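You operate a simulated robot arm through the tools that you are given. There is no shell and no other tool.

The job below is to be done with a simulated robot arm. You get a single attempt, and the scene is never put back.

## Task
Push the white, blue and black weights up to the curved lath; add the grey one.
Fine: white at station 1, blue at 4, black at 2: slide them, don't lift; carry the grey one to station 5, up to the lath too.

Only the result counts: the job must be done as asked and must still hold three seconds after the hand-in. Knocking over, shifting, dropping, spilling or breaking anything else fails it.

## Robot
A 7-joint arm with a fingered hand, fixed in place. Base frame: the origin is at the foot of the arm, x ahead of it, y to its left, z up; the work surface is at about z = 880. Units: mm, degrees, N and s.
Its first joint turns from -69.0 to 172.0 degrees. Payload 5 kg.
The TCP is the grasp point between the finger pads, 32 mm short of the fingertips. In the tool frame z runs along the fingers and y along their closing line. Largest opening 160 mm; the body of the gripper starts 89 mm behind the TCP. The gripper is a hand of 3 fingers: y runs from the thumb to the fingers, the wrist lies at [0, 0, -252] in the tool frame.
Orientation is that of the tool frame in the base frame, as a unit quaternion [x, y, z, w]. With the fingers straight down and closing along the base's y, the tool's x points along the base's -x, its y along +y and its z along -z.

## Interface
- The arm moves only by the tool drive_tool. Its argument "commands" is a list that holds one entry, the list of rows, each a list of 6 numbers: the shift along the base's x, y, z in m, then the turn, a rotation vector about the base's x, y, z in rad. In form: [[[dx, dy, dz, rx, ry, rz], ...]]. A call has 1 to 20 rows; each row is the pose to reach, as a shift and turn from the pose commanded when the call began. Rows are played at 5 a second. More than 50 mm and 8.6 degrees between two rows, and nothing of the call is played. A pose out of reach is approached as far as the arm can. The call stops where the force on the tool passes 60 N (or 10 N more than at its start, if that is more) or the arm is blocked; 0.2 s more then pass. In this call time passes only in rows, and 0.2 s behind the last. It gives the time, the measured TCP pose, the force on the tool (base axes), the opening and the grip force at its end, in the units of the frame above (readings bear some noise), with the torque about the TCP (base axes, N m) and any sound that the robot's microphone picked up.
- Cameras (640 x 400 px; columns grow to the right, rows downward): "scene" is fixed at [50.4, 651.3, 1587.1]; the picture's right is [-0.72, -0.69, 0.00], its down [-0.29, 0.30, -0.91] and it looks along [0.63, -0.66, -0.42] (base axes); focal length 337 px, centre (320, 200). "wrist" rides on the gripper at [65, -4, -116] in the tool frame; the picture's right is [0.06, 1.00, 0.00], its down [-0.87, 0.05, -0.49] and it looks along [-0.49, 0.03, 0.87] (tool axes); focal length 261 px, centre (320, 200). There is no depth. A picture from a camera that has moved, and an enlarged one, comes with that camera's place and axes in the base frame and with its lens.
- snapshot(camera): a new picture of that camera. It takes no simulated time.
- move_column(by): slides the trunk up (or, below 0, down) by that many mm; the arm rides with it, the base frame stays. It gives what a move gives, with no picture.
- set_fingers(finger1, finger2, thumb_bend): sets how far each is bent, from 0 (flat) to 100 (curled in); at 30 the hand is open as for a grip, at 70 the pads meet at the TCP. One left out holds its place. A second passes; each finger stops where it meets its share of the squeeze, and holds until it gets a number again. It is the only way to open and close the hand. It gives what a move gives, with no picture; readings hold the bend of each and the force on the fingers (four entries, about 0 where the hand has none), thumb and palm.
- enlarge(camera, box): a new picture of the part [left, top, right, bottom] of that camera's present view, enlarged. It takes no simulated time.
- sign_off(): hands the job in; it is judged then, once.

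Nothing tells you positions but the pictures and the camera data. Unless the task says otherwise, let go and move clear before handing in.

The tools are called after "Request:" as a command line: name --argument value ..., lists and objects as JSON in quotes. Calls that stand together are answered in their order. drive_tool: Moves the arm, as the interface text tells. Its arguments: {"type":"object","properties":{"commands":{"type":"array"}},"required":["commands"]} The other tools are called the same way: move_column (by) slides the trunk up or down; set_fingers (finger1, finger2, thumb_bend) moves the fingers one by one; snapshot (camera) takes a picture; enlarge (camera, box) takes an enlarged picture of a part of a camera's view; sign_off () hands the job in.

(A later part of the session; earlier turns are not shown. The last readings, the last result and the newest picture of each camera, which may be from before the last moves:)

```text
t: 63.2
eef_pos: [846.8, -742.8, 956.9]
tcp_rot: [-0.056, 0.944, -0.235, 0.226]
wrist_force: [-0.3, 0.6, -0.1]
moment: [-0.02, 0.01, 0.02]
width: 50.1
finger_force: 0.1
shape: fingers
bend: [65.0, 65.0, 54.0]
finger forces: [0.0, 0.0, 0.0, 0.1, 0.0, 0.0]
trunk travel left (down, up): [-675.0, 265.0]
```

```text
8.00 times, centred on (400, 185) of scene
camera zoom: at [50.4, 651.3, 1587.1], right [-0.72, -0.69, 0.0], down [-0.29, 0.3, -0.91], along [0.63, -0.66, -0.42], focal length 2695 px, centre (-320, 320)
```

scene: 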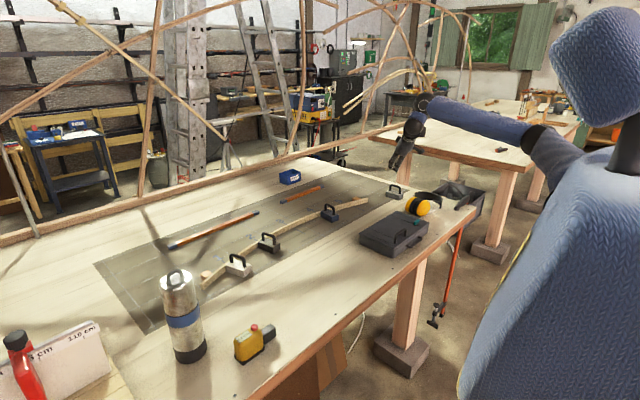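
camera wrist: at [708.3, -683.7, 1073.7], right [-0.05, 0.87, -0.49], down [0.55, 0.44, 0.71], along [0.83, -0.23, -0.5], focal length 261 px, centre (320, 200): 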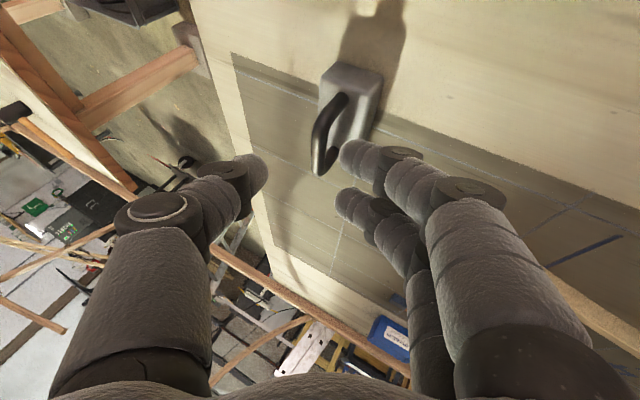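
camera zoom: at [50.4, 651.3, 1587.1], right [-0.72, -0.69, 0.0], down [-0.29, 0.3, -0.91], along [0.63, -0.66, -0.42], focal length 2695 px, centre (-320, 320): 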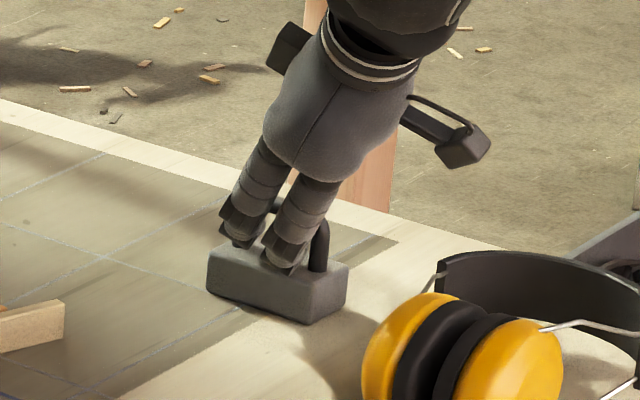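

In position with no contact. I'll bring the thumb in to the bar first, then close everything gently.

Request:
set_fingers --finger1 66 --finger2 66 --thumb_bend 66

Request:
enlarge --camera "wrist" --box '[220, 60, 440, 250]'

Request:
set_fingers --finger1 71 --finger2 71 --thumb_bend 71

Request:
enlarge --camera "wrist" --box '[220, 60, 440, 250]'

Request:
enlarge --camera "scene" --box '[370, 160, 430, 210]'

```text
t: 64.2
eef_pos: [848.9, -742.5, 958.4]
tcp_rot: [-0.056, 0.944, -0.236, 0.226]
wrist_force: [-0.1, 0.6, 0.8]
moment: [0.02, 0.0, -0.01]
width: 26.1
finger_force: 0.0
shape: fingers
bend: [66.0, 66.0, 66.0]
finger forces: [0.2, 0.0, 0.0, 0.0, 0.0, 0.0]
trunk travel left (down, up): [-675.0, 265.0]
```

```text
2.11 times, centred on (330, 155) of wrist
camera zoom: at [736.5, -710.9, 1025.0], right [-0.05, 0.87, -0.49], down [0.55, 0.44, 0.71], along [0.83, -0.23, -0.5], focal length 549 px, centre (299, 295)
```

zoom: 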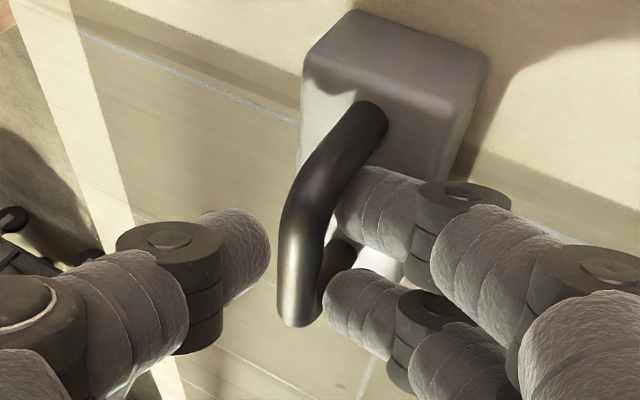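

```text
t: 65.2
eef_pos: [847.9, -742.2, 957.8]
tcp_rot: [-0.057, 0.944, -0.235, 0.225]
wrist_force: [0.9, 0.8, 0.2]
moment: [0.09, 0.02, 0.02]
width: 18.7
finger_force: 6.2
shape: fingers
bend: [69.0, 69.0, 69.0]
finger forces: [3.6, 3.7, 0.1, 0.0, 5.2, 0.1]
trunk travel left (down, up): [-675.0, 265.0]
```

```text
2.11 times, centred on (330, 155) of wrist
camera zoom: at [736.7, -710.9, 1024.6], right [-0.06, 0.87, -0.49], down [0.55, 0.44, 0.71], along [0.83, -0.23, -0.5], focal length 549 px, centre (299, 295)
```

zoom: 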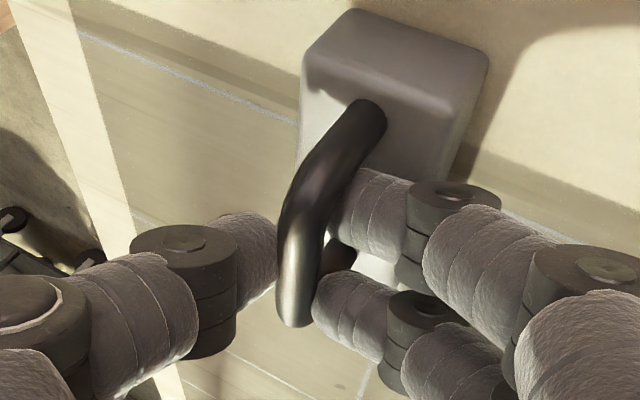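

```text
8.00 times, centred on (400, 185) of scene
camera zoom: at [50.4, 651.3, 1587.1], right [-0.72, -0.69, 0.0], down [-0.29, 0.3, -0.91], along [0.63, -0.66, -0.42], focal length 2695 px, centre (-320, 320)
```

zoom: 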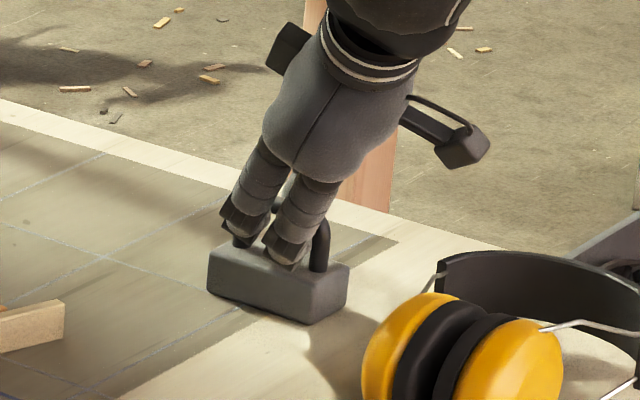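

All three pads are on the bar, evenly loaded and centred over the weight. I'll tighten for lifting.

Request:
set_fingers --finger1 80 --finger2 80 --thumb_bend 80

Request:
enlarge --camera "wrist" --box '[220, 60, 440, 250]'

Request:
enlarge --camera "scene" --box '[370, 160, 430, 210]'

```text
t: 66.2
eef_pos: [848.4, -743.3, 957.3]
tcp_rot: [-0.056, 0.944, -0.235, 0.226]
wrist_force: [0.4, 0.3, 0.2]
moment: [0.12, -0.04, 0.0]
width: 14.5
finger_force: 22.7
shape: fingers
bend: [72.0, 72.0, 71.0]
finger forces: [9.9, 13.9, 0.0, 0.0, 21.9, 0.0]
trunk travel left (down, up): [-675.0, 265.0]
```

```text
2.11 times, centred on (330, 155) of wrist
camera zoom: at [736.8, -711.2, 1024.4], right [-0.06, 0.87, -0.49], down [0.55, 0.44, 0.71], along [0.83, -0.23, -0.5], focal length 549 px, centre (299, 295)
```

zoom: 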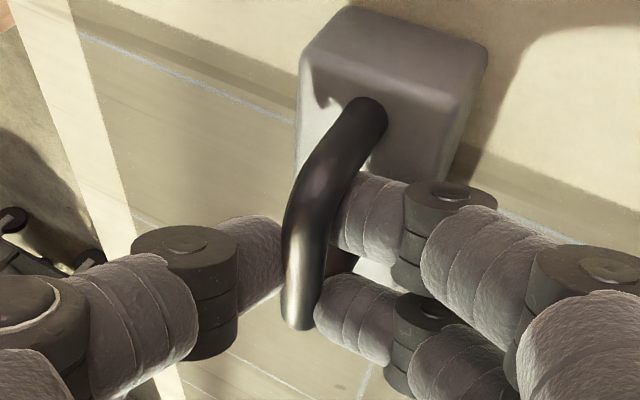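

```text
8.00 times, centred on (400, 185) of scene
camera zoom: at [50.4, 651.3, 1587.1], right [-0.72, -0.69, 0.0], down [-0.29, 0.3, -0.91], along [0.63, -0.66, -0.42], focal length 2695 px, centre (-320, 320)
```

zoom: 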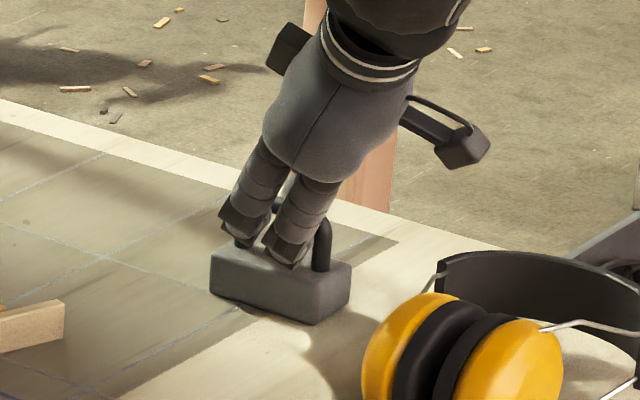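

A firm 22 N grip. I'll test-lift 12 mm straight up and check.

Request:
drive_tool --commands '[[[0, 0, 0.003, 0, 0, 0], [0, 0, 0.006, 0, 0, 0], [0, 0, 0.012, 0, 0, 0]]]'

Request:
enlarge --camera "wrist" --box '[220, 60, 440, 250]'

Request:
enlarge --camera "scene" --box '[370, 160, 430, 210]'

```text
t: 67.0
eef_pos: [847.3, -744.7, 969.7]
tcp_rot: [-0.056, 0.943, -0.235, 0.228]
wrist_force: [0.2, 0.2, -7.8]
moment: [0.11, 0.06, 0.0]
width: 13.6
finger_force: 21.8
shape: fingers
bend: [72.0, 72.0, 72.0]
finger forces: [9.7, 12.8, 0.1, 0.1, 20.8, 0.0]
trunk travel left (down, up): [-675.0, 265.0]
```

```text
2.11 times, centred on (330, 155) of wrist
camera zoom: at [736.5, -712.2, 1036.5], right [-0.06, 0.87, -0.49], down [0.55, 0.44, 0.71], along [0.83, -0.23, -0.5], focal length 549 px, centre (299, 295)
```

zoom: 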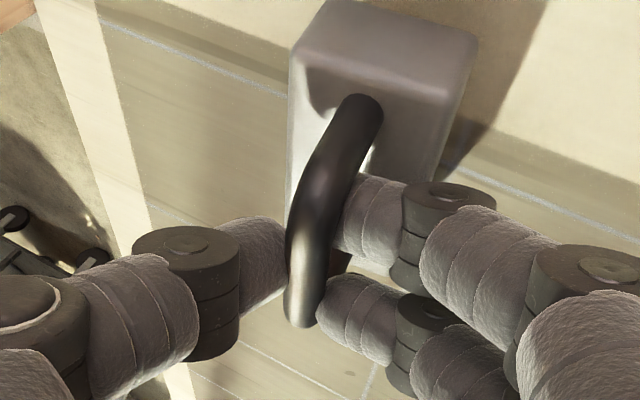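

```text
8.00 times, centred on (400, 185) of scene
camera zoom: at [50.4, 651.3, 1587.1], right [-0.72, -0.69, 0.0], down [-0.29, 0.3, -0.91], along [0.63, -0.66, -0.42], focal length 2695 px, centre (-320, 320)
```

zoom: 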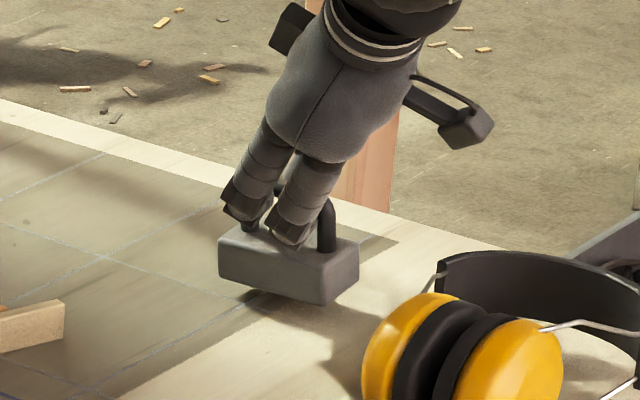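

Grey is lifted cleanly and hangs nearly level, at about 7.8 N. I'll raise it further and carry it to a hover near station 5, turning it by -16° to match the lath's slope there.

Request:
drive_tool --commands '[[[0, 0, 0.015, 0, 0, 0], [0, 0.005, 0.03, 0, 0, 0], [0.002, 0.025, 0.04, 0, 0, -0.02], [0.005, 0.05, 0.04, 0, 0, -0.05], [0.008, 0.08, 0.04, 0, 0, -0.085], [0.012, 0.11, 0.04, 0, 0, -0.12], [0.016, 0.14, 0.04, 0, 0, -0.155], [0.02, 0.17, 0.04, 0, 0, -0.19], [0.025, 0.2, 0.04, 0, 0, -0.225], [0.03, 0.225, 0.04, 0, 0, -0.26], [0.033, 0.239, 0.04, 0, 0, -0.279], [0.033, 0.239, 0.04, 0, 0, -0.279]]]'

Request:
snapshot --camera "wrist"

Request:
enlarge --camera "scene" --box '[310, 150, 430, 240]'

```text
t: 69.6
eef_pos: [882.2, -504.8, 1009.8]
tcp_rot: [0.076, 0.942, -0.264, 0.191]
wrist_force: [-0.4, -1.1, -7.7]
moment: [0.09, 0.02, 0.01]
width: 12.4
finger_force: 21.1
shape: fingers
bend: [72.0, 72.0, 72.0]
finger forces: [10.7, 11.7, 0.0, 0.1, 19.6, 0.0]
trunk travel left (down, up): [-675.0, 265.0]
```

```text
taken
camera wrist: at [783.7, -442.3, 1075.8], right [0.19, 0.85, -0.49], down [0.65, 0.27, 0.71], along [0.74, -0.45, -0.5], focal length 261 px, centre (320, 200)
```

wrist: 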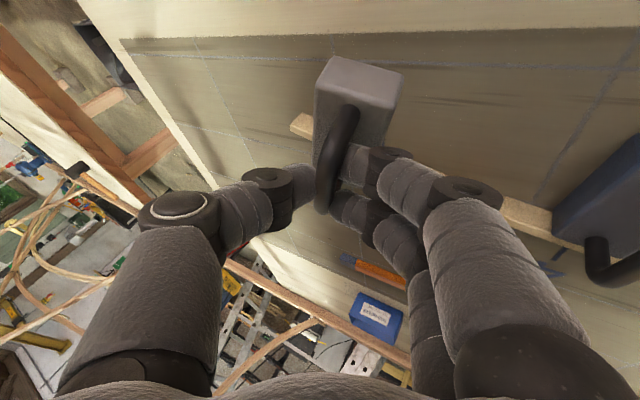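

```text
4.44 times, centred on (370, 195) of scene
camera zoom: at [50.4, 651.3, 1587.1], right [-0.72, -0.69, 0.0], down [-0.29, 0.3, -0.91], along [0.63, -0.66, -0.42], focal length 1497 px, centre (98, 222)
```

zoom: 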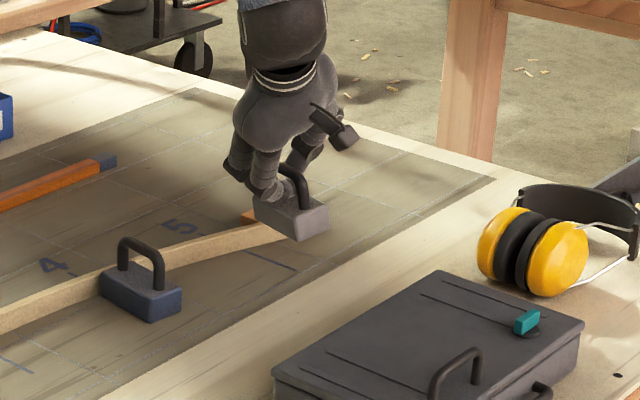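

Grey is held steadily near station 5 at height. I'll measure the block's position and tilt in the hand before lowering.

Request:
enlarge --camera "wrist" --box '[270, 40, 450, 230]'

Request:
enlarge --camera "scene" --box '[350, 180, 390, 212]'

```text
2.11 times, centred on (360, 135) of wrist
camera zoom: at [783.7, -442.3, 1075.8], right [0.19, 0.85, -0.49], down [0.65, 0.27, 0.71], along [0.74, -0.45, -0.5], focal length 549 px, centre (236, 337)
```

zoom: 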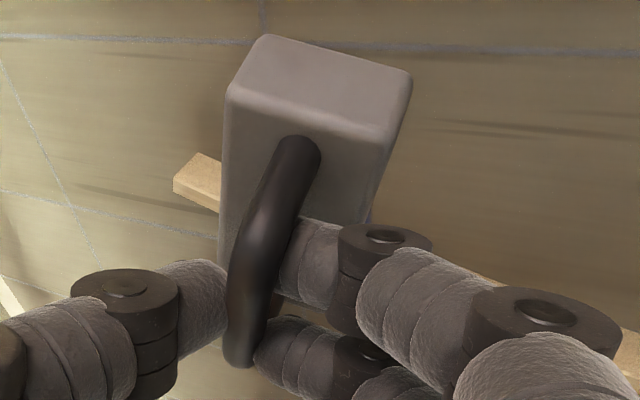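

```text
12.50 times, centred on (370, 196) of scene
camera zoom: at [50.4, 651.3, 1587.1], right [-0.72, -0.69, 0.0], down [-0.29, 0.3, -0.91], along [0.63, -0.66, -0.42], focal length 4211 px, centre (-305, 250)
```

zoom: 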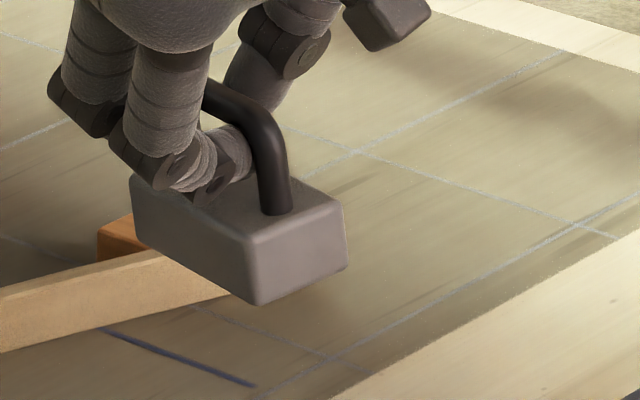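

The hanging block is rolled about 8° (far side up) and pitched about 4° nose-down relative to level. I'll rotate the hand to level it before lowering.

Request:
drive_tool --commands '[[[0, 0, 0, 0.04, -0.037, 0], [0, 0, 0, 0.08, -0.073, 0], [0, 0, 0, 0.115, -0.106, 0]]]'

Request:
enlarge --camera "scene" --box '[350, 180, 390, 212]'

Request:
snapshot --camera "wrist"

```text
t: 70.4
eef_pos: [881.8, -504.5, 1008.8]
tcp_rot: [0.102, 0.945, -0.205, 0.235]
wrist_force: [-0.4, -0.1, -7.3]
moment: [0.03, 0.08, 0.01]
width: 12.4
finger_force: 21.1
shape: fingers
bend: [72.0, 72.0, 72.0]
finger forces: [10.5, 11.3, 0.1, 0.0, 19.9, 0.1]
trunk travel left (down, up): [-675.0, 265.0]
```

```text
12.50 times, centred on (370, 196) of scene
camera zoom: at [50.4, 651.3, 1587.1], right [-0.72, -0.69, 0.0], down [-0.29, 0.3, -0.91], along [0.63, -0.66, -0.42], focal length 4211 px, centre (-305, 250)
```

zoom: 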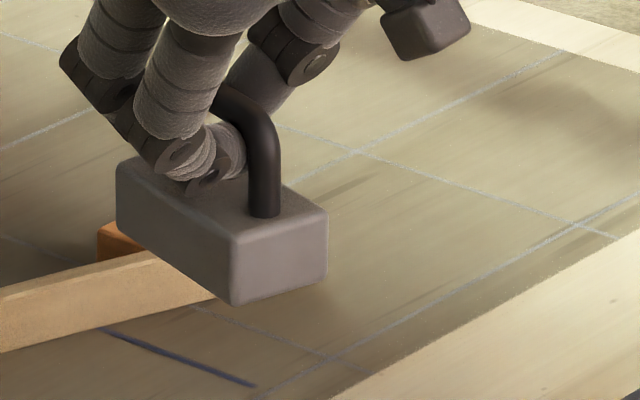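

```text
taken
camera wrist: at [775.7, -451.2, 1072.1], right [0.23, 0.9, -0.37], down [0.57, 0.18, 0.8], along [0.79, -0.4, -0.47], focal length 261 px, centre (320, 200)
```

wrist: 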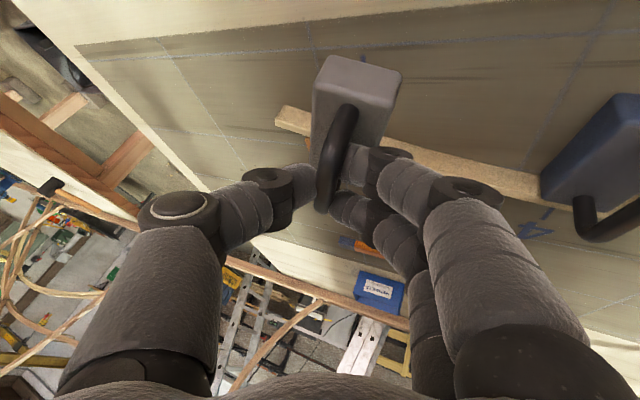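

The block looks level now. I'll measure its yaw and position from the wrist view before lowering.

Request:
enlarge --camera "wrist" --box '[250, 40, 430, 230]'

```text
2.11 times, centred on (340, 135) of wrist
camera zoom: at [775.7, -451.2, 1072.1], right [0.23, 0.9, -0.37], down [0.57, 0.18, 0.8], along [0.79, -0.4, -0.47], focal length 549 px, centre (278, 337)
```

zoom: 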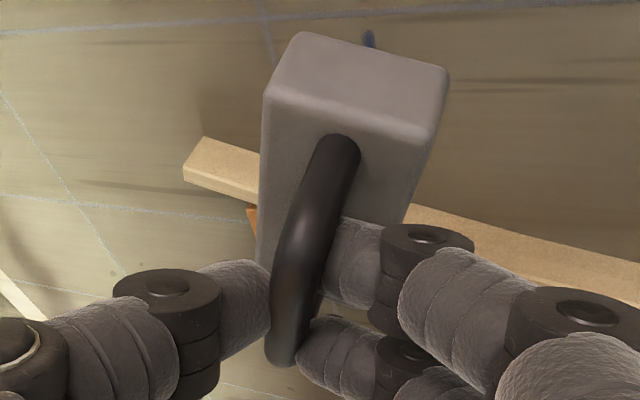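

Grey is level with yaw about -20°, centred near (888, -510). I'll turn it +4°, shift to about 10 mm short of the lath, and lower to just above the bench.

Request:
drive_tool --commands '[[[0.004, -0.001, -0.01, 0, 0, 0.025], [0.008, -0.002, -0.022, 0, 0, 0.05], [0.01, -0.002, -0.034, 0, 0, 0.07], [0.01, -0.002, -0.042, 0, 0, 0.07]]]'

Request:
enlarge --camera "scene" --box '[345, 180, 395, 220]'

Request:
enlarge --camera "wrist" --box '[250, 40, 430, 230]'

```text
t: 71.4
eef_pos: [891.2, -507.9, 965.9]
tcp_rot: [0.068, 0.947, -0.198, 0.243]
wrist_force: [-0.3, 0.4, -7.2]
moment: [0.05, 0.02, 0.03]
width: 12.3
finger_force: 20.5
shape: fingers
bend: [73.0, 72.0, 72.0]
finger forces: [10.7, 11.3, 0.0, 0.1, 19.8, 0.0]
trunk travel left (down, up): [-675.0, 265.0]
```

```text
10.00 times, centred on (370, 200) of scene
camera zoom: at [50.4, 651.3, 1587.1], right [-0.72, -0.69, 0.0], down [-0.29, 0.3, -0.91], along [0.63, -0.66, -0.42], focal length 3369 px, centre (-180, 200)
```

zoom: 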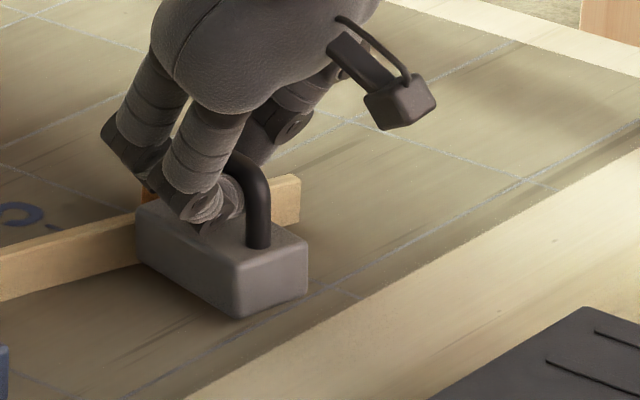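

```text
2.11 times, centred on (340, 135) of wrist
camera zoom: at [782.5, -461.6, 1029.9], right [0.17, 0.91, -0.37], down [0.56, 0.22, 0.8], along [0.81, -0.34, -0.47], focal length 549 px, centre (278, 337)
```

zoom: 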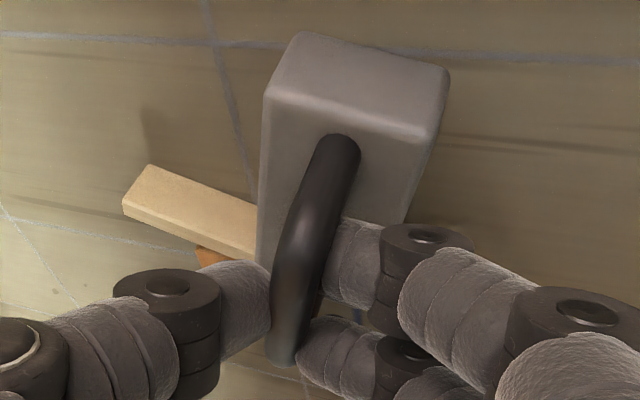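

The block is about 8 mm above the bench. Lowering slowly until the load comes off the hand.

Request:
drive_tool --commands '[[[0, 0, -0.002, 0, 0, 0], [0, 0, -0.004, 0, 0, 0], [0, 0, -0.0055, 0, 0, 0]]]'

Request:
drive_tool --commands '[[[0, 0, -0.001, 0, 0, 0], [0, 0, -0.002, 0, 0, 0]]]'

Request:
enlarge --camera "scene" --box '[345, 180, 395, 220]'

```text
t: 72.2
eef_pos: [889.6, -508.3, 961.6]
tcp_rot: [0.068, 0.948, -0.197, 0.242]
wrist_force: [-0.5, 0.2, -7.9]
moment: [0.09, 0.04, 0.01]
width: 12.4
finger_force: 21.4
shape: fingers
bend: [73.0, 72.0, 73.0]
finger forces: [10.3, 11.2, 0.0, 0.1, 19.5, 0.0]
trunk travel left (down, up): [-675.0, 265.0]
```

```text
t: 72.8
eef_pos: [890.4, -507.2, 961.4]
tcp_rot: [0.066, 0.948, -0.197, 0.243]
wrist_force: [0.3, 0.3, -6.9]
moment: [0.03, 0.08, -0.02]
width: 11.9
finger_force: 20.7
shape: fingers
bend: [73.0, 72.0, 73.0]
finger forces: [10.2, 11.2, 0.1, 0.1, 19.4, 0.0]
trunk travel left (down, up): [-675.0, 265.0]
```

```text
10.00 times, centred on (370, 200) of scene
camera zoom: at [50.4, 651.3, 1587.1], right [-0.72, -0.69, 0.0], down [-0.29, 0.3, -0.91], along [0.63, -0.66, -0.42], focal length 3369 px, centre (-180, 200)
```

zoom: 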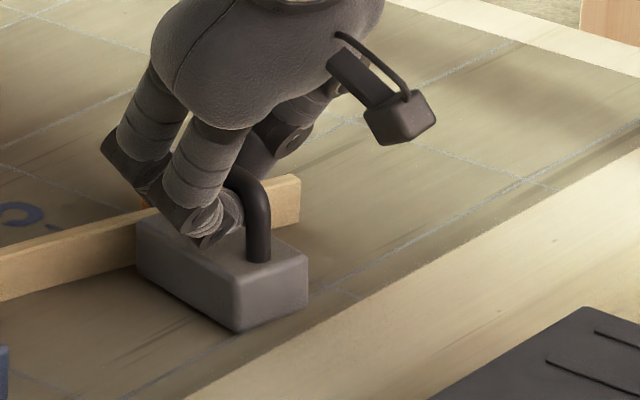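

Request:
drive_tool --commands '[[[0, 0, -0.001, 0, 0, 0], [0, 0, -0.002, 0, 0, 0]]]'

Request:
drive_tool --commands '[[[0, 0, -0.001, 0, 0, 0], [0, 0, -0.002, 0, 0, 0]]]'

Request:
enlarge --camera "scene" --box '[345, 180, 395, 220]'

```text
t: 73.4
eef_pos: [891.6, -508.1, 958.0]
tcp_rot: [0.068, 0.947, -0.198, 0.244]
wrist_force: [0.2, 0.2, -7.4]
moment: [0.05, 0.04, 0.0]
width: 12.0
finger_force: 20.7
shape: fingers
bend: [73.0, 72.0, 73.0]
finger forces: [10.0, 11.2, 0.1, 0.0, 19.5, 0.0]
trunk travel left (down, up): [-675.0, 265.0]
```

```text
t: 74.0
eef_pos: [891.1, -506.8, 956.6]
tcp_rot: [0.068, 0.947, -0.198, 0.244]
wrist_force: [0.3, -2.0, -0.3]
moment: [0.01, -0.03, -0.01]
width: 12.1
finger_force: 22.2
shape: fingers
bend: [73.0, 72.0, 72.0]
finger forces: [10.3, 11.2, 0.0, 0.0, 22.3, 0.1]
trunk travel left (down, up): [-675.0, 265.0]
```

```text
10.00 times, centred on (370, 200) of scene
camera zoom: at [50.4, 651.3, 1587.1], right [-0.72, -0.69, 0.0], down [-0.29, 0.3, -0.91], along [0.63, -0.66, -0.42], focal length 3369 px, centre (-180, 200)
```

zoom: 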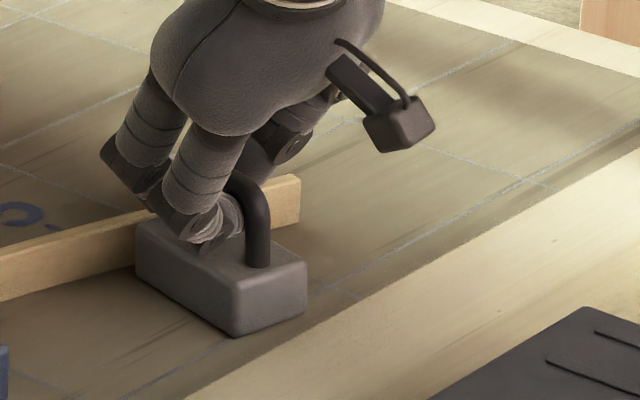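

Grey is down on the bench and its load is off the hand. I'll check its pose relative to line 5 and the lath from the wrist.

Request:
enlarge --camera "wrist" --box '[230, 30, 450, 250]'

Request:
snapshot --camera "wrist"

```text
1.82 times, centred on (340, 140) of wrist
camera zoom: at [781.7, -461.0, 1020.1], right [0.17, 0.91, -0.37], down [0.56, 0.22, 0.8], along [0.81, -0.34, -0.47], focal length 474 px, centre (284, 309)
```

zoom: 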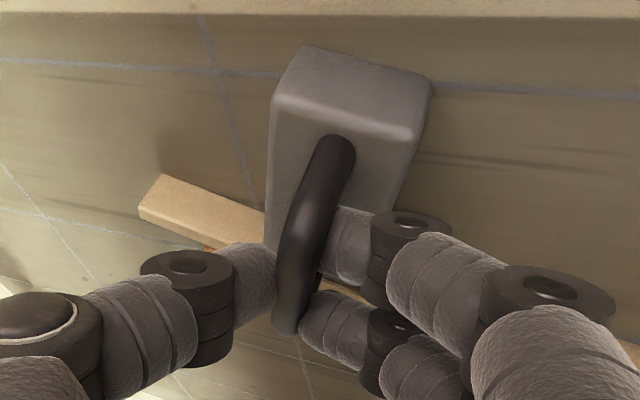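

```text
taken
camera wrist: at [781.7, -461.0, 1020.1], right [0.17, 0.91, -0.37], down [0.56, 0.22, 0.8], along [0.81, -0.34, -0.47], focal length 261 px, centre (320, 200)
```

wrist: 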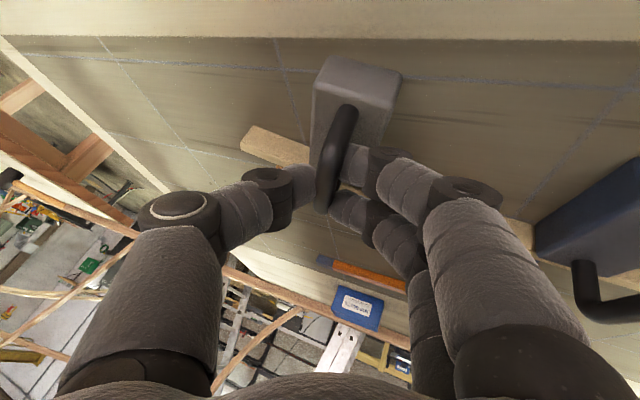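

Grey sits at about (903, -515) with yaw ≈ -14°, roughly 5 mm short of the lath. I'll slide it forward in small steps to contact.

Request:
drive_tool --commands '[[[0.0015, 0, 0, 0, 0, 0], [0.003, 0, 0, 0, 0, 0]]]'

Request:
drive_tool --commands '[[[0.001, 0, 0, 0, 0, 0], [0.002, 0, 0, 0, 0, 0]]]'

Request:
enlarge --camera "scene" --box '[345, 180, 395, 220]'

Request:
enlarge --camera "wrist" --box '[230, 30, 450, 250]'

```text
t: 74.6
eef_pos: [892.2, -507.2, 957.3]
tcp_rot: [0.067, 0.947, -0.197, 0.243]
wrist_force: [-0.5, -0.2, -1.4]
moment: [0.03, -0.01, 0.0]
width: 11.7
finger_force: 23.1
shape: fingers
bend: [73.0, 72.0, 72.0]
finger forces: [10.1, 12.6, 0.0, 0.1, 23.0, 0.0]
trunk travel left (down, up): [-675.0, 265.0]
```

```text
t: 75.2
eef_pos: [896.2, -506.6, 956.3]
tcp_rot: [0.068, 0.947, -0.197, 0.244]
wrist_force: [-2.4, -0.4, -2.1]
moment: [0.07, -0.04, -0.02]
width: 11.6
finger_force: 22.9
shape: fingers
bend: [73.0, 72.0, 72.0]
finger forces: [10.2, 12.8, 0.0, 0.1, 22.3, 0.0]
trunk travel left (down, up): [-675.0, 265.0]
```

```text
10.00 times, centred on (370, 200) of scene
camera zoom: at [50.4, 651.3, 1587.1], right [-0.72, -0.69, 0.0], down [-0.29, 0.3, -0.91], along [0.63, -0.66, -0.42], focal length 3369 px, centre (-180, 200)
```

zoom: 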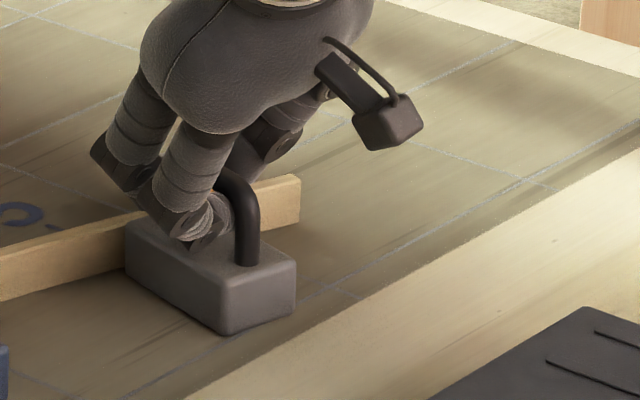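

```text
1.82 times, centred on (340, 140) of wrist
camera zoom: at [786.8, -460.3, 1019.7], right [0.17, 0.91, -0.37], down [0.56, 0.22, 0.8], along [0.81, -0.34, -0.47], focal length 474 px, centre (284, 309)
```

zoom: 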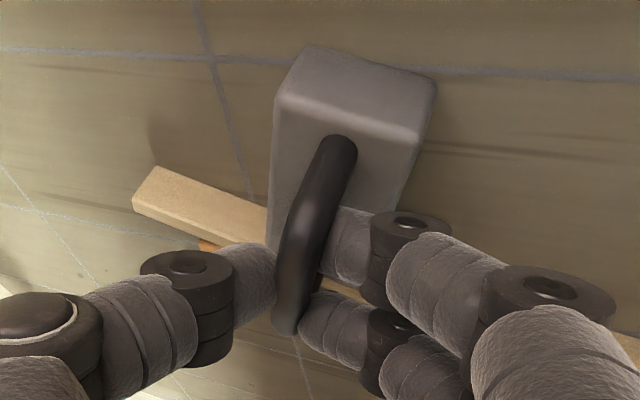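

Only sliding friction so far. Next 2 mm steps.

Request:
drive_tool --commands '[[[0.001, 0, 0, 0, 0, 0], [0.002, 0, 0, 0, 0, 0]]]'

Request:
drive_tool --commands '[[[0.001, 0, 0, 0, 0, 0], [0.002, 0, 0, 0, 0, 0]]]'

Request:
enlarge --camera "scene" --box '[345, 180, 395, 220]'

Request:
enlarge --camera "wrist" --box '[230, 30, 450, 250]'

```text
t: 75.8
eef_pos: [897.3, -507.0, 956.8]
tcp_rot: [0.068, 0.947, -0.197, 0.243]
wrist_force: [-2.3, -0.7, -2.0]
moment: [0.05, -0.02, 0.02]
width: 11.7
finger_force: 23.0
shape: fingers
bend: [73.0, 72.0, 72.0]
finger forces: [10.1, 13.0, 0.1, 0.0, 22.3, 0.0]
trunk travel left (down, up): [-675.0, 265.0]
```

```text
t: 76.4
eef_pos: [899.6, -507.0, 956.1]
tcp_rot: [0.068, 0.947, -0.197, 0.243]
wrist_force: [-1.6, 0.4, -3.3]
moment: [0.08, -0.04, 0.02]
width: 11.9
finger_force: 22.7
shape: fingers
bend: [73.0, 72.0, 72.0]
finger forces: [10.5, 13.3, 0.1, 0.0, 21.8, 0.0]
trunk travel left (down, up): [-675.0, 265.0]
```

```text
10.00 times, centred on (370, 200) of scene
camera zoom: at [50.4, 651.3, 1587.1], right [-0.72, -0.69, 0.0], down [-0.29, 0.3, -0.91], along [0.63, -0.66, -0.42], focal length 3369 px, centre (-180, 200)
```

zoom: 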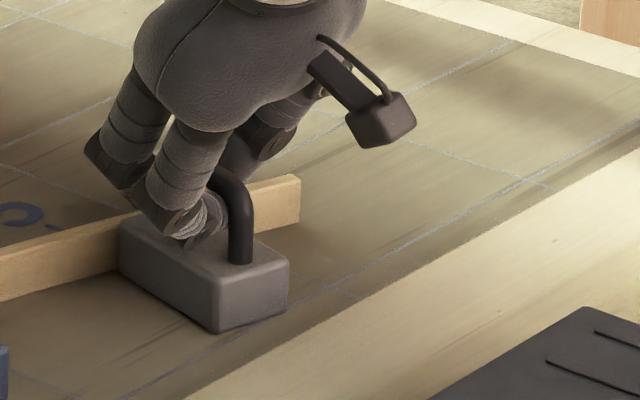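

```text
1.82 times, centred on (340, 140) of wrist
camera zoom: at [790.4, -460.4, 1019.6], right [0.17, 0.91, -0.37], down [0.56, 0.22, 0.8], along [0.81, -0.34, -0.47], focal length 474 px, centre (284, 309)
```

zoom: 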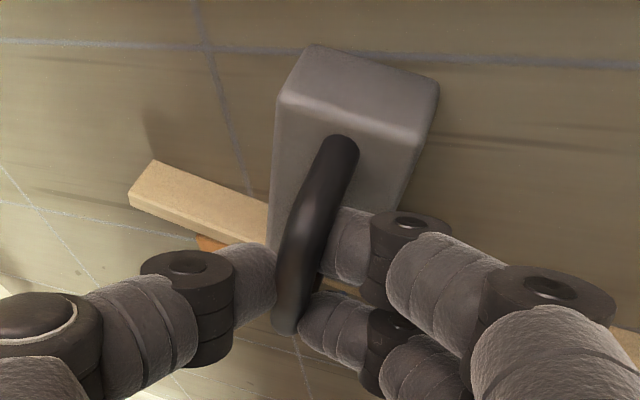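

Request:
drive_tool --commands '[[[0.001, 0, -0.0005, 0, 0, 0], [0.002, 0, -0.0008, 0, 0, 0]]]'

Request:
drive_tool --commands '[[[0.001, 0, 0, 0, 0, 0], [0.002, 0, 0, 0, 0, 0]]]'

Request:
enlarge --camera "scene" --box '[345, 180, 395, 220]'

Request:
enlarge --camera "wrist" --box '[230, 30, 450, 250]'

```text
t: 77.0
eef_pos: [902.1, -506.1, 955.4]
tcp_rot: [0.067, 0.947, -0.197, 0.243]
wrist_force: [-2.7, -0.6, -0.5]
moment: [0.04, -0.06, -0.06]
width: 11.5
finger_force: 23.7
shape: fingers
bend: [73.0, 72.0, 72.0]
finger forces: [10.0, 13.3, 0.0, 0.0, 23.2, 0.0]
trunk travel left (down, up): [-675.0, 265.0]
```

```text
t: 77.6
eef_pos: [903.3, -507.5, 956.5]
tcp_rot: [0.068, 0.947, -0.197, 0.243]
wrist_force: [-8.5, 1.5, 2.5]
moment: [0.04, 0.06, -0.05]
width: 10.9
finger_force: 23.6
shape: fingers
bend: [73.0, 72.0, 73.0]
finger forces: [9.2, 13.8, 0.0, 0.0, 24.5, 0.0]
trunk travel left (down, up): [-675.0, 265.0]
```

```text
10.00 times, centred on (370, 200) of scene
camera zoom: at [50.4, 651.3, 1587.1], right [-0.72, -0.69, 0.0], down [-0.29, 0.3, -0.91], along [0.63, -0.66, -0.42], focal length 3369 px, centre (-180, 200)
```

zoom: 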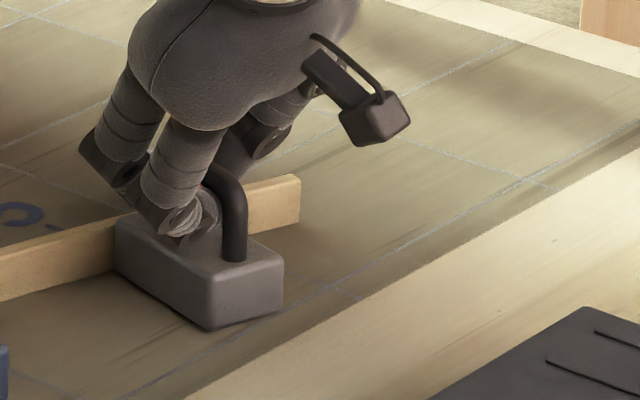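

```text
1.82 times, centred on (340, 140) of wrist
camera zoom: at [793.8, -460.8, 1019.1], right [0.17, 0.91, -0.37], down [0.56, 0.22, 0.8], along [0.81, -0.34, -0.47], focal length 474 px, centre (284, 309)
```

zoom: 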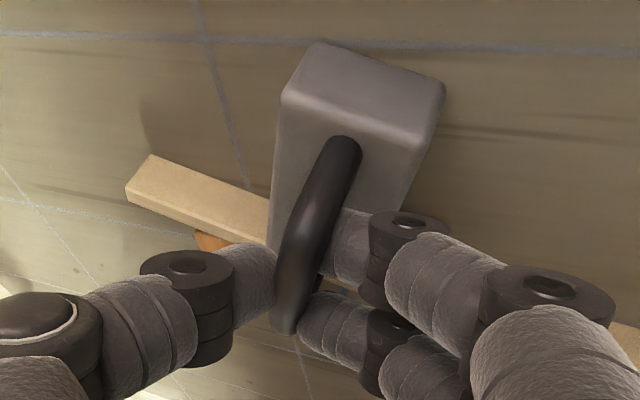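

Contact: fx -8.5 N and fy +1.5 N, matching the lath's normal at station 5. Grey's centre is near y ≈ -513 and its front near -525, straddling the line. I'll release gently.

Request:
set_fingers --finger1 68 --finger2 68 --thumb_bend 66

Request:
set_fingers --finger1 66 --finger2 66 --thumb_bend 56

Request:
enlarge --camera "wrist" --box '[230, 30, 450, 250]'

Request:
enlarge --camera "scene" --box '[345, 180, 395, 220]'

```text
t: 78.6
eef_pos: [903.4, -506.3, 955.9]
tcp_rot: [0.068, 0.947, -0.197, 0.244]
wrist_force: [-0.4, 1.6, 0.6]
moment: [0.02, -0.02, 0.05]
width: 21.6
finger_force: 0.4
shape: fingers
bend: [68.0, 67.0, 66.0]
finger forces: [0.0, 1.9, 0.0, 0.0, 0.0, 0.1]
trunk travel left (down, up): [-675.0, 265.0]
```

```text
t: 79.6
eef_pos: [902.5, -507.4, 955.7]
tcp_rot: [0.068, 0.947, -0.198, 0.243]
wrist_force: [-0.1, 1.0, 1.0]
moment: [-0.01, -0.01, 0.02]
width: 43.5
finger_force: 0.0
shape: fingers
bend: [66.0, 66.0, 56.0]
finger forces: [0.0, 0.0, 0.0, 0.0, 0.0, 0.0]
trunk travel left (down, up): [-675.0, 265.0]
```

```text
1.82 times, centred on (340, 140) of wrist
camera zoom: at [794.7, -460.7, 1018.4], right [0.17, 0.91, -0.37], down [0.56, 0.22, 0.8], along [0.81, -0.34, -0.47], focal length 474 px, centre (284, 309)
```

zoom: 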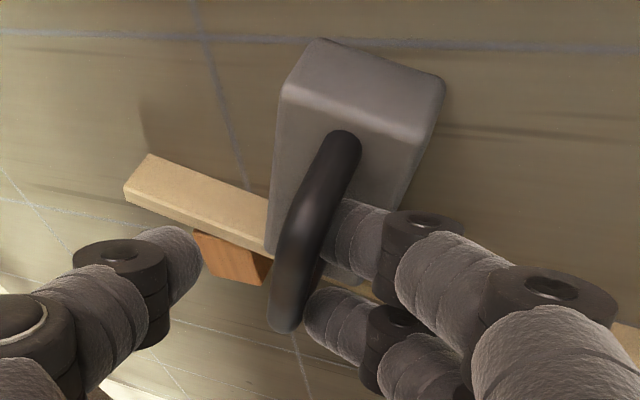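

```text
10.00 times, centred on (370, 200) of scene
camera zoom: at [50.4, 651.3, 1587.1], right [-0.72, -0.69, 0.0], down [-0.29, 0.3, -0.91], along [0.63, -0.66, -0.42], focal length 3369 px, centre (-180, 200)
```

zoom: 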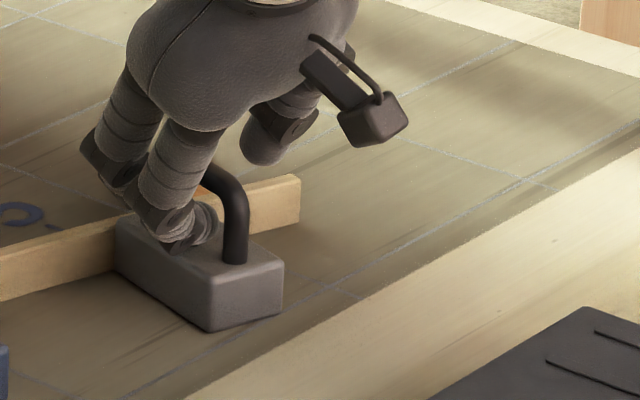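

All pads are off the bar. I'll retreat back along the tool axis, first a short step to check for snags, then fully clear.

Request:
drive_tool --commands '[[[-0.002, 0.003, 0.004, 0, 0, 0], [-0.0043, 0.0055, 0.008, 0, 0, 0], [-0.0087, 0.0095, 0.016, 0, 0, 0]]]'

Request:
enlarge --camera "wrist" --box '[230, 30, 450, 250]'

Request:
drive_tool --commands '[[[-0.0087, 0.008, 0.016, 0, 0, 0], [-0.02, 0.018, 0.038, 0, 0, 0], [-0.035, 0.032, 0.065, 0, 0, 0], [-0.05, 0.046, 0.093, 0, 0, 0], [-0.06, 0.055, 0.12, 0, 0, 0]]]'

Request:
snapshot --camera "wrist"

Request:
snapshot --camera "scene"

```text
t: 80.4
eef_pos: [894.0, -497.6, 972.2]
tcp_rot: [0.068, 0.947, -0.197, 0.243]
wrist_force: [1.1, 0.4, 0.4]
moment: [-0.01, 0.01, -0.02]
width: 44.5
finger_force: 0.6
shape: fingers
bend: [66.0, 66.0, 56.0]
finger forces: [0.3, 0.0, 0.0, 0.0, 0.0, 0.0]
trunk travel left (down, up): [-675.0, 265.0]
```

```text
1.82 times, centred on (340, 140) of wrist
camera zoom: at [785.8, -451.5, 1034.9], right [0.17, 0.91, -0.37], down [0.56, 0.22, 0.8], along [0.81, -0.34, -0.47], focal length 474 px, centre (284, 309)
```

zoom: 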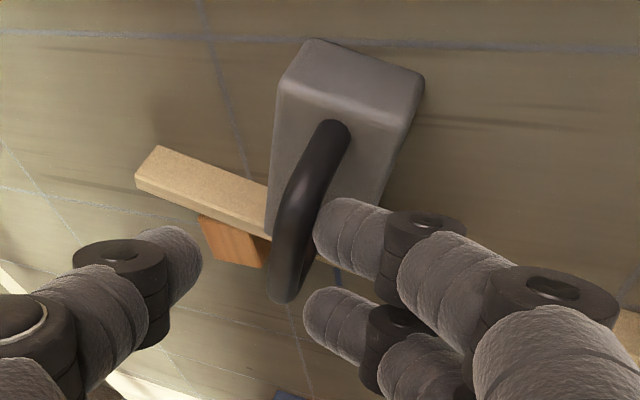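

```text
t: 81.6
eef_pos: [835.7, -442.4, 1093.1]
tcp_rot: [0.068, 0.947, -0.198, 0.244]
wrist_force: [-1.0, 0.6, -0.3]
moment: [-0.02, -0.01, -0.04]
width: 44.2
finger_force: 0.0
shape: fingers
bend: [66.0, 66.0, 56.0]
finger forces: [0.1, 0.1, 0.0, 0.1, 0.0, 0.0]
trunk travel left (down, up): [-675.0, 265.0]
```

```text
taken
camera wrist: at [726.6, -395.9, 1155.5], right [0.17, 0.91, -0.37], down [0.56, 0.22, 0.8], along [0.81, -0.34, -0.47], focal length 261 px, centre (320, 200)
```

wrist: 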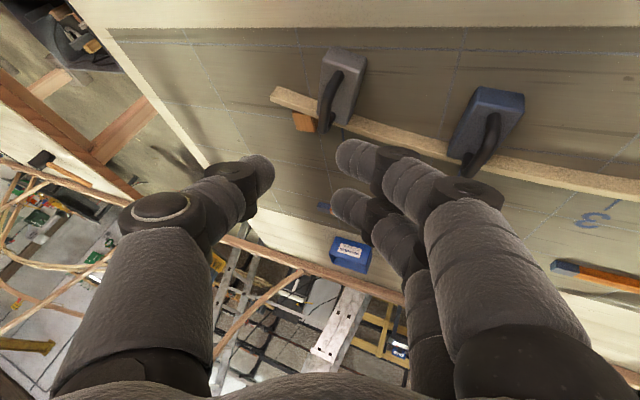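

```text
taken
```

scene: 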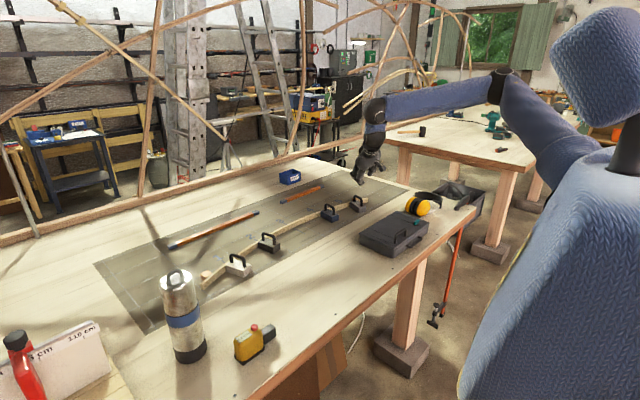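

Grey is placed and the hand is clear. I'll inspect stations 4 and 5 closely.

Request:
enlarge --camera "wrist" --box '[260, 30, 420, 150]'

Request:
enlarge --camera "scene" --box '[345, 185, 385, 217]'

Request:
enlarge --camera "scene" --box '[200, 180, 400, 300]'

```text
3.33 times, centred on (340, 90) of wrist
camera zoom: at [726.6, -395.9, 1155.5], right [0.17, 0.91, -0.37], down [0.56, 0.22, 0.8], along [0.81, -0.34, -0.47], focal length 869 px, centre (253, 567)
```

zoom: 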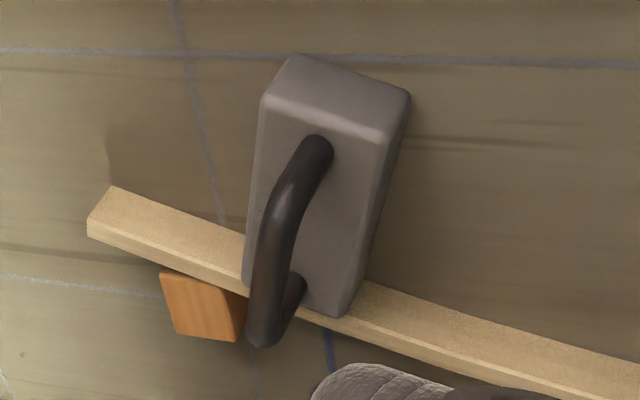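

```text
12.50 times, centred on (365, 201) of scene
camera zoom: at [50.4, 651.3, 1587.1], right [-0.72, -0.69, 0.0], down [-0.29, 0.3, -0.91], along [0.63, -0.66, -0.42], focal length 4211 px, centre (-242, 188)
```

zoom: 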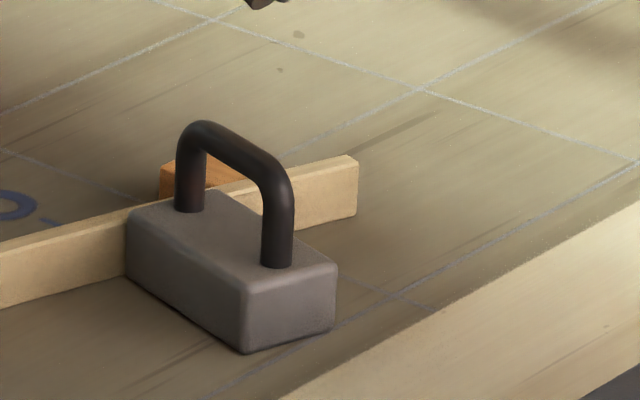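

```text
3.20 times, centred on (300, 240) of scene
camera zoom: at [50.4, 651.3, 1587.1], right [-0.72, -0.69, 0.0], down [-0.29, 0.3, -0.91], along [0.63, -0.66, -0.42], focal length 1078 px, centre (384, 72)
```

zoom: 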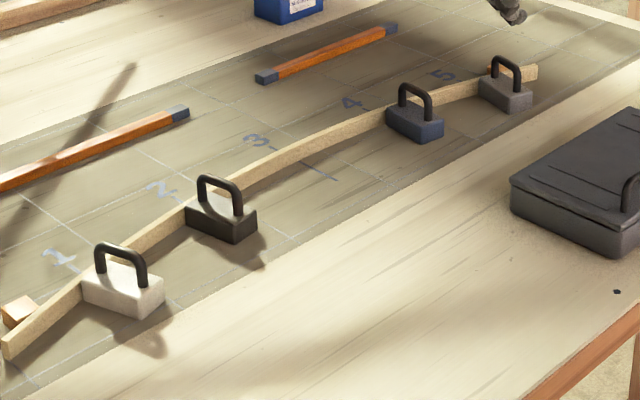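

All four weights sit against the lath. Grey's front is near line 5, but its centre may be about 10 mm off in y. I'll return the hand to straight-down above it for a more reliable measurement.

Request:
drive_tool --commands '[[[-0.002, -0.005, 0.005, 0.081, 0.099, 0.028], [-0.004, -0.012, 0.01, 0.161, 0.198, 0.055], [-0.006, -0.02, 0.01, 0.242, 0.298, 0.083], [-0.006, -0.028, 0.01, 0.322, 0.397, 0.11], [-0.006, -0.034, 0.01, 0.403, 0.496, 0.138]]]'

Request:
snapshot --camera "wrist"

Request:
enlarge --camera "wrist" --box '[180, 80, 340, 260]'

```text
t: 82.8
eef_pos: [829.9, -476.6, 1101.7]
tcp_rot: [-0.001, 1.0, 0.002, -0.001]
wrist_force: [-0.5, -0.3, 0.0]
moment: [-0.02, 0.01, 0.01]
width: 44.4
finger_force: 0.0
shape: fingers
bend: [66.0, 66.0, 56.0]
finger forces: [0.0, 0.0, 0.1, 0.0, 0.0, 0.1]
trunk travel left (down, up): [-675.0, 265.0]
```

```text
taken
camera wrist: at [764.1, -479.8, 1217.7], right [-0.06, 1.0, 0.0], down [0.87, 0.05, 0.49], along [0.49, 0.03, -0.87], focal length 261 px, centre (320, 200)
```

wrist: 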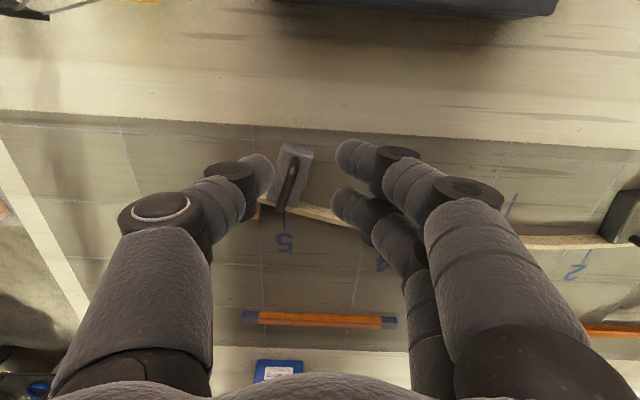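

```text
2.22 times, centred on (260, 170) of wrist
camera zoom: at [764.1, -479.8, 1217.7], right [-0.06, 1.0, 0.0], down [0.87, 0.05, 0.49], along [0.49, 0.03, -0.87], focal length 579 px, centre (453, 267)
```

zoom: 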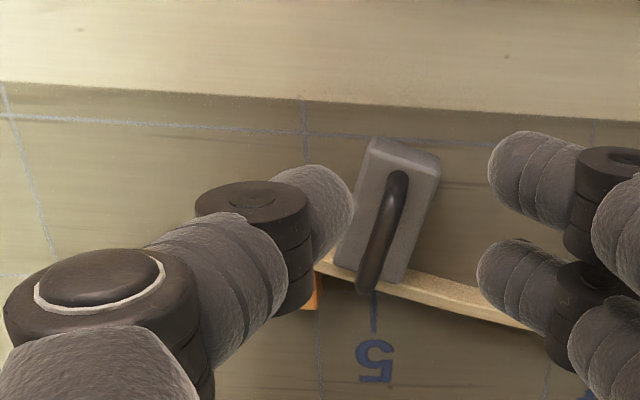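

From straight above, grey's front centre is right on line 5 (y ≈ -520) but its body centre is at y ≈ -510. I'll re-grip it lightly and slide it about 4–5 mm along the lath to balance that, using a forward-tilted hand without roll.

Request:
set_fingers --finger1 56 --finger2 56 --thumb_bend 56

Request:
drive_tool --commands '[[[0.01, -0.006, -0.01, 0, -0.12, 0], [0.025, -0.012, -0.02, 0, -0.24, 0], [0.04, -0.02, -0.03, 0, -0.36, 0], [0.055, -0.027, -0.045, 0, -0.471, 0]]]'

Request:
drive_tool --commands '[[[0.005, -0.001, -0.01, 0, 0, -0.1], [0.01, -0.003, -0.02, 0, 0, -0.19], [0.014, -0.004, -0.03, 0, 0, -0.275]]]'

Request:
snapshot --camera "wrist"

Request:
enlarge --camera "wrist" --box '[240, 40, 400, 240]'

```text
t: 83.8
eef_pos: [830.0, -475.4, 1102.7]
tcp_rot: [0.0, 1.0, 0.001, 0.0]
wrist_force: [-0.2, 0.3, -0.5]
moment: [-0.04, 0.0, -0.01]
width: 62.4
finger_force: 0.1
shape: fingers
bend: [56.0, 56.0, 56.0]
finger forces: [0.1, 0.0, 0.0, 0.0, 0.0, 0.0]
trunk travel left (down, up): [-675.0, 265.0]
```

```text
t: 84.8
eef_pos: [883.9, -504.4, 1057.8]
tcp_rot: [0.0, 0.972, 0.001, 0.234]
wrist_force: [0.3, -0.7, 0.0]
moment: [0.05, 0.01, 0.02]
width: 62.6
finger_force: 0.0
shape: fingers
bend: [56.0, 56.0, 56.0]
finger forces: [0.0, 0.1, 0.0, 0.1, 0.0, 0.0]
trunk travel left (down, up): [-675.0, 265.0]
```

```text
t: 85.6
eef_pos: [897.5, -508.2, 1027.3]
tcp_rot: [0.134, 0.963, -0.032, 0.231]
wrist_force: [-0.3, 0.6, 0.0]
moment: [-0.01, -0.02, -0.01]
width: 62.8
finger_force: 0.0
shape: fingers
bend: [56.0, 56.0, 56.0]
finger forces: [0.0, 0.0, 0.0, 0.0, 0.0, 0.0]
trunk travel left (down, up): [-675.0, 265.0]
```

```text
taken
camera wrist: at [790.1, -480.7, 1100.8], right [0.22, 0.98, -0.03], down [0.55, -0.1, 0.83], along [0.81, -0.2, -0.55], focal length 261 px, centre (320, 200)
```

wrist: 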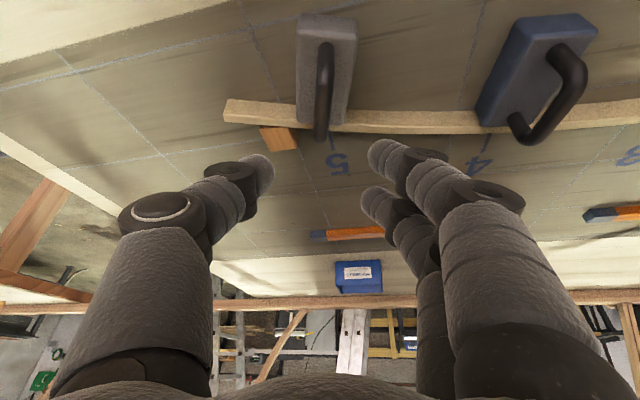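

```text
2.00 times, centred on (320, 140) of wrist
camera zoom: at [790.1, -480.7, 1100.8], right [0.22, 0.98, -0.03], down [0.55, -0.1, 0.83], along [0.81, -0.2, -0.55], focal length 521 px, centre (320, 320)
```

zoom: 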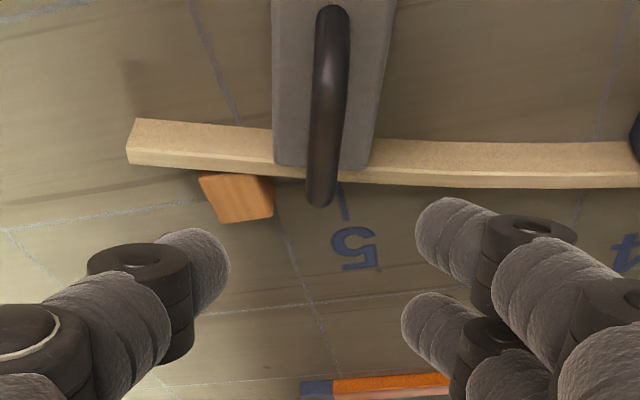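

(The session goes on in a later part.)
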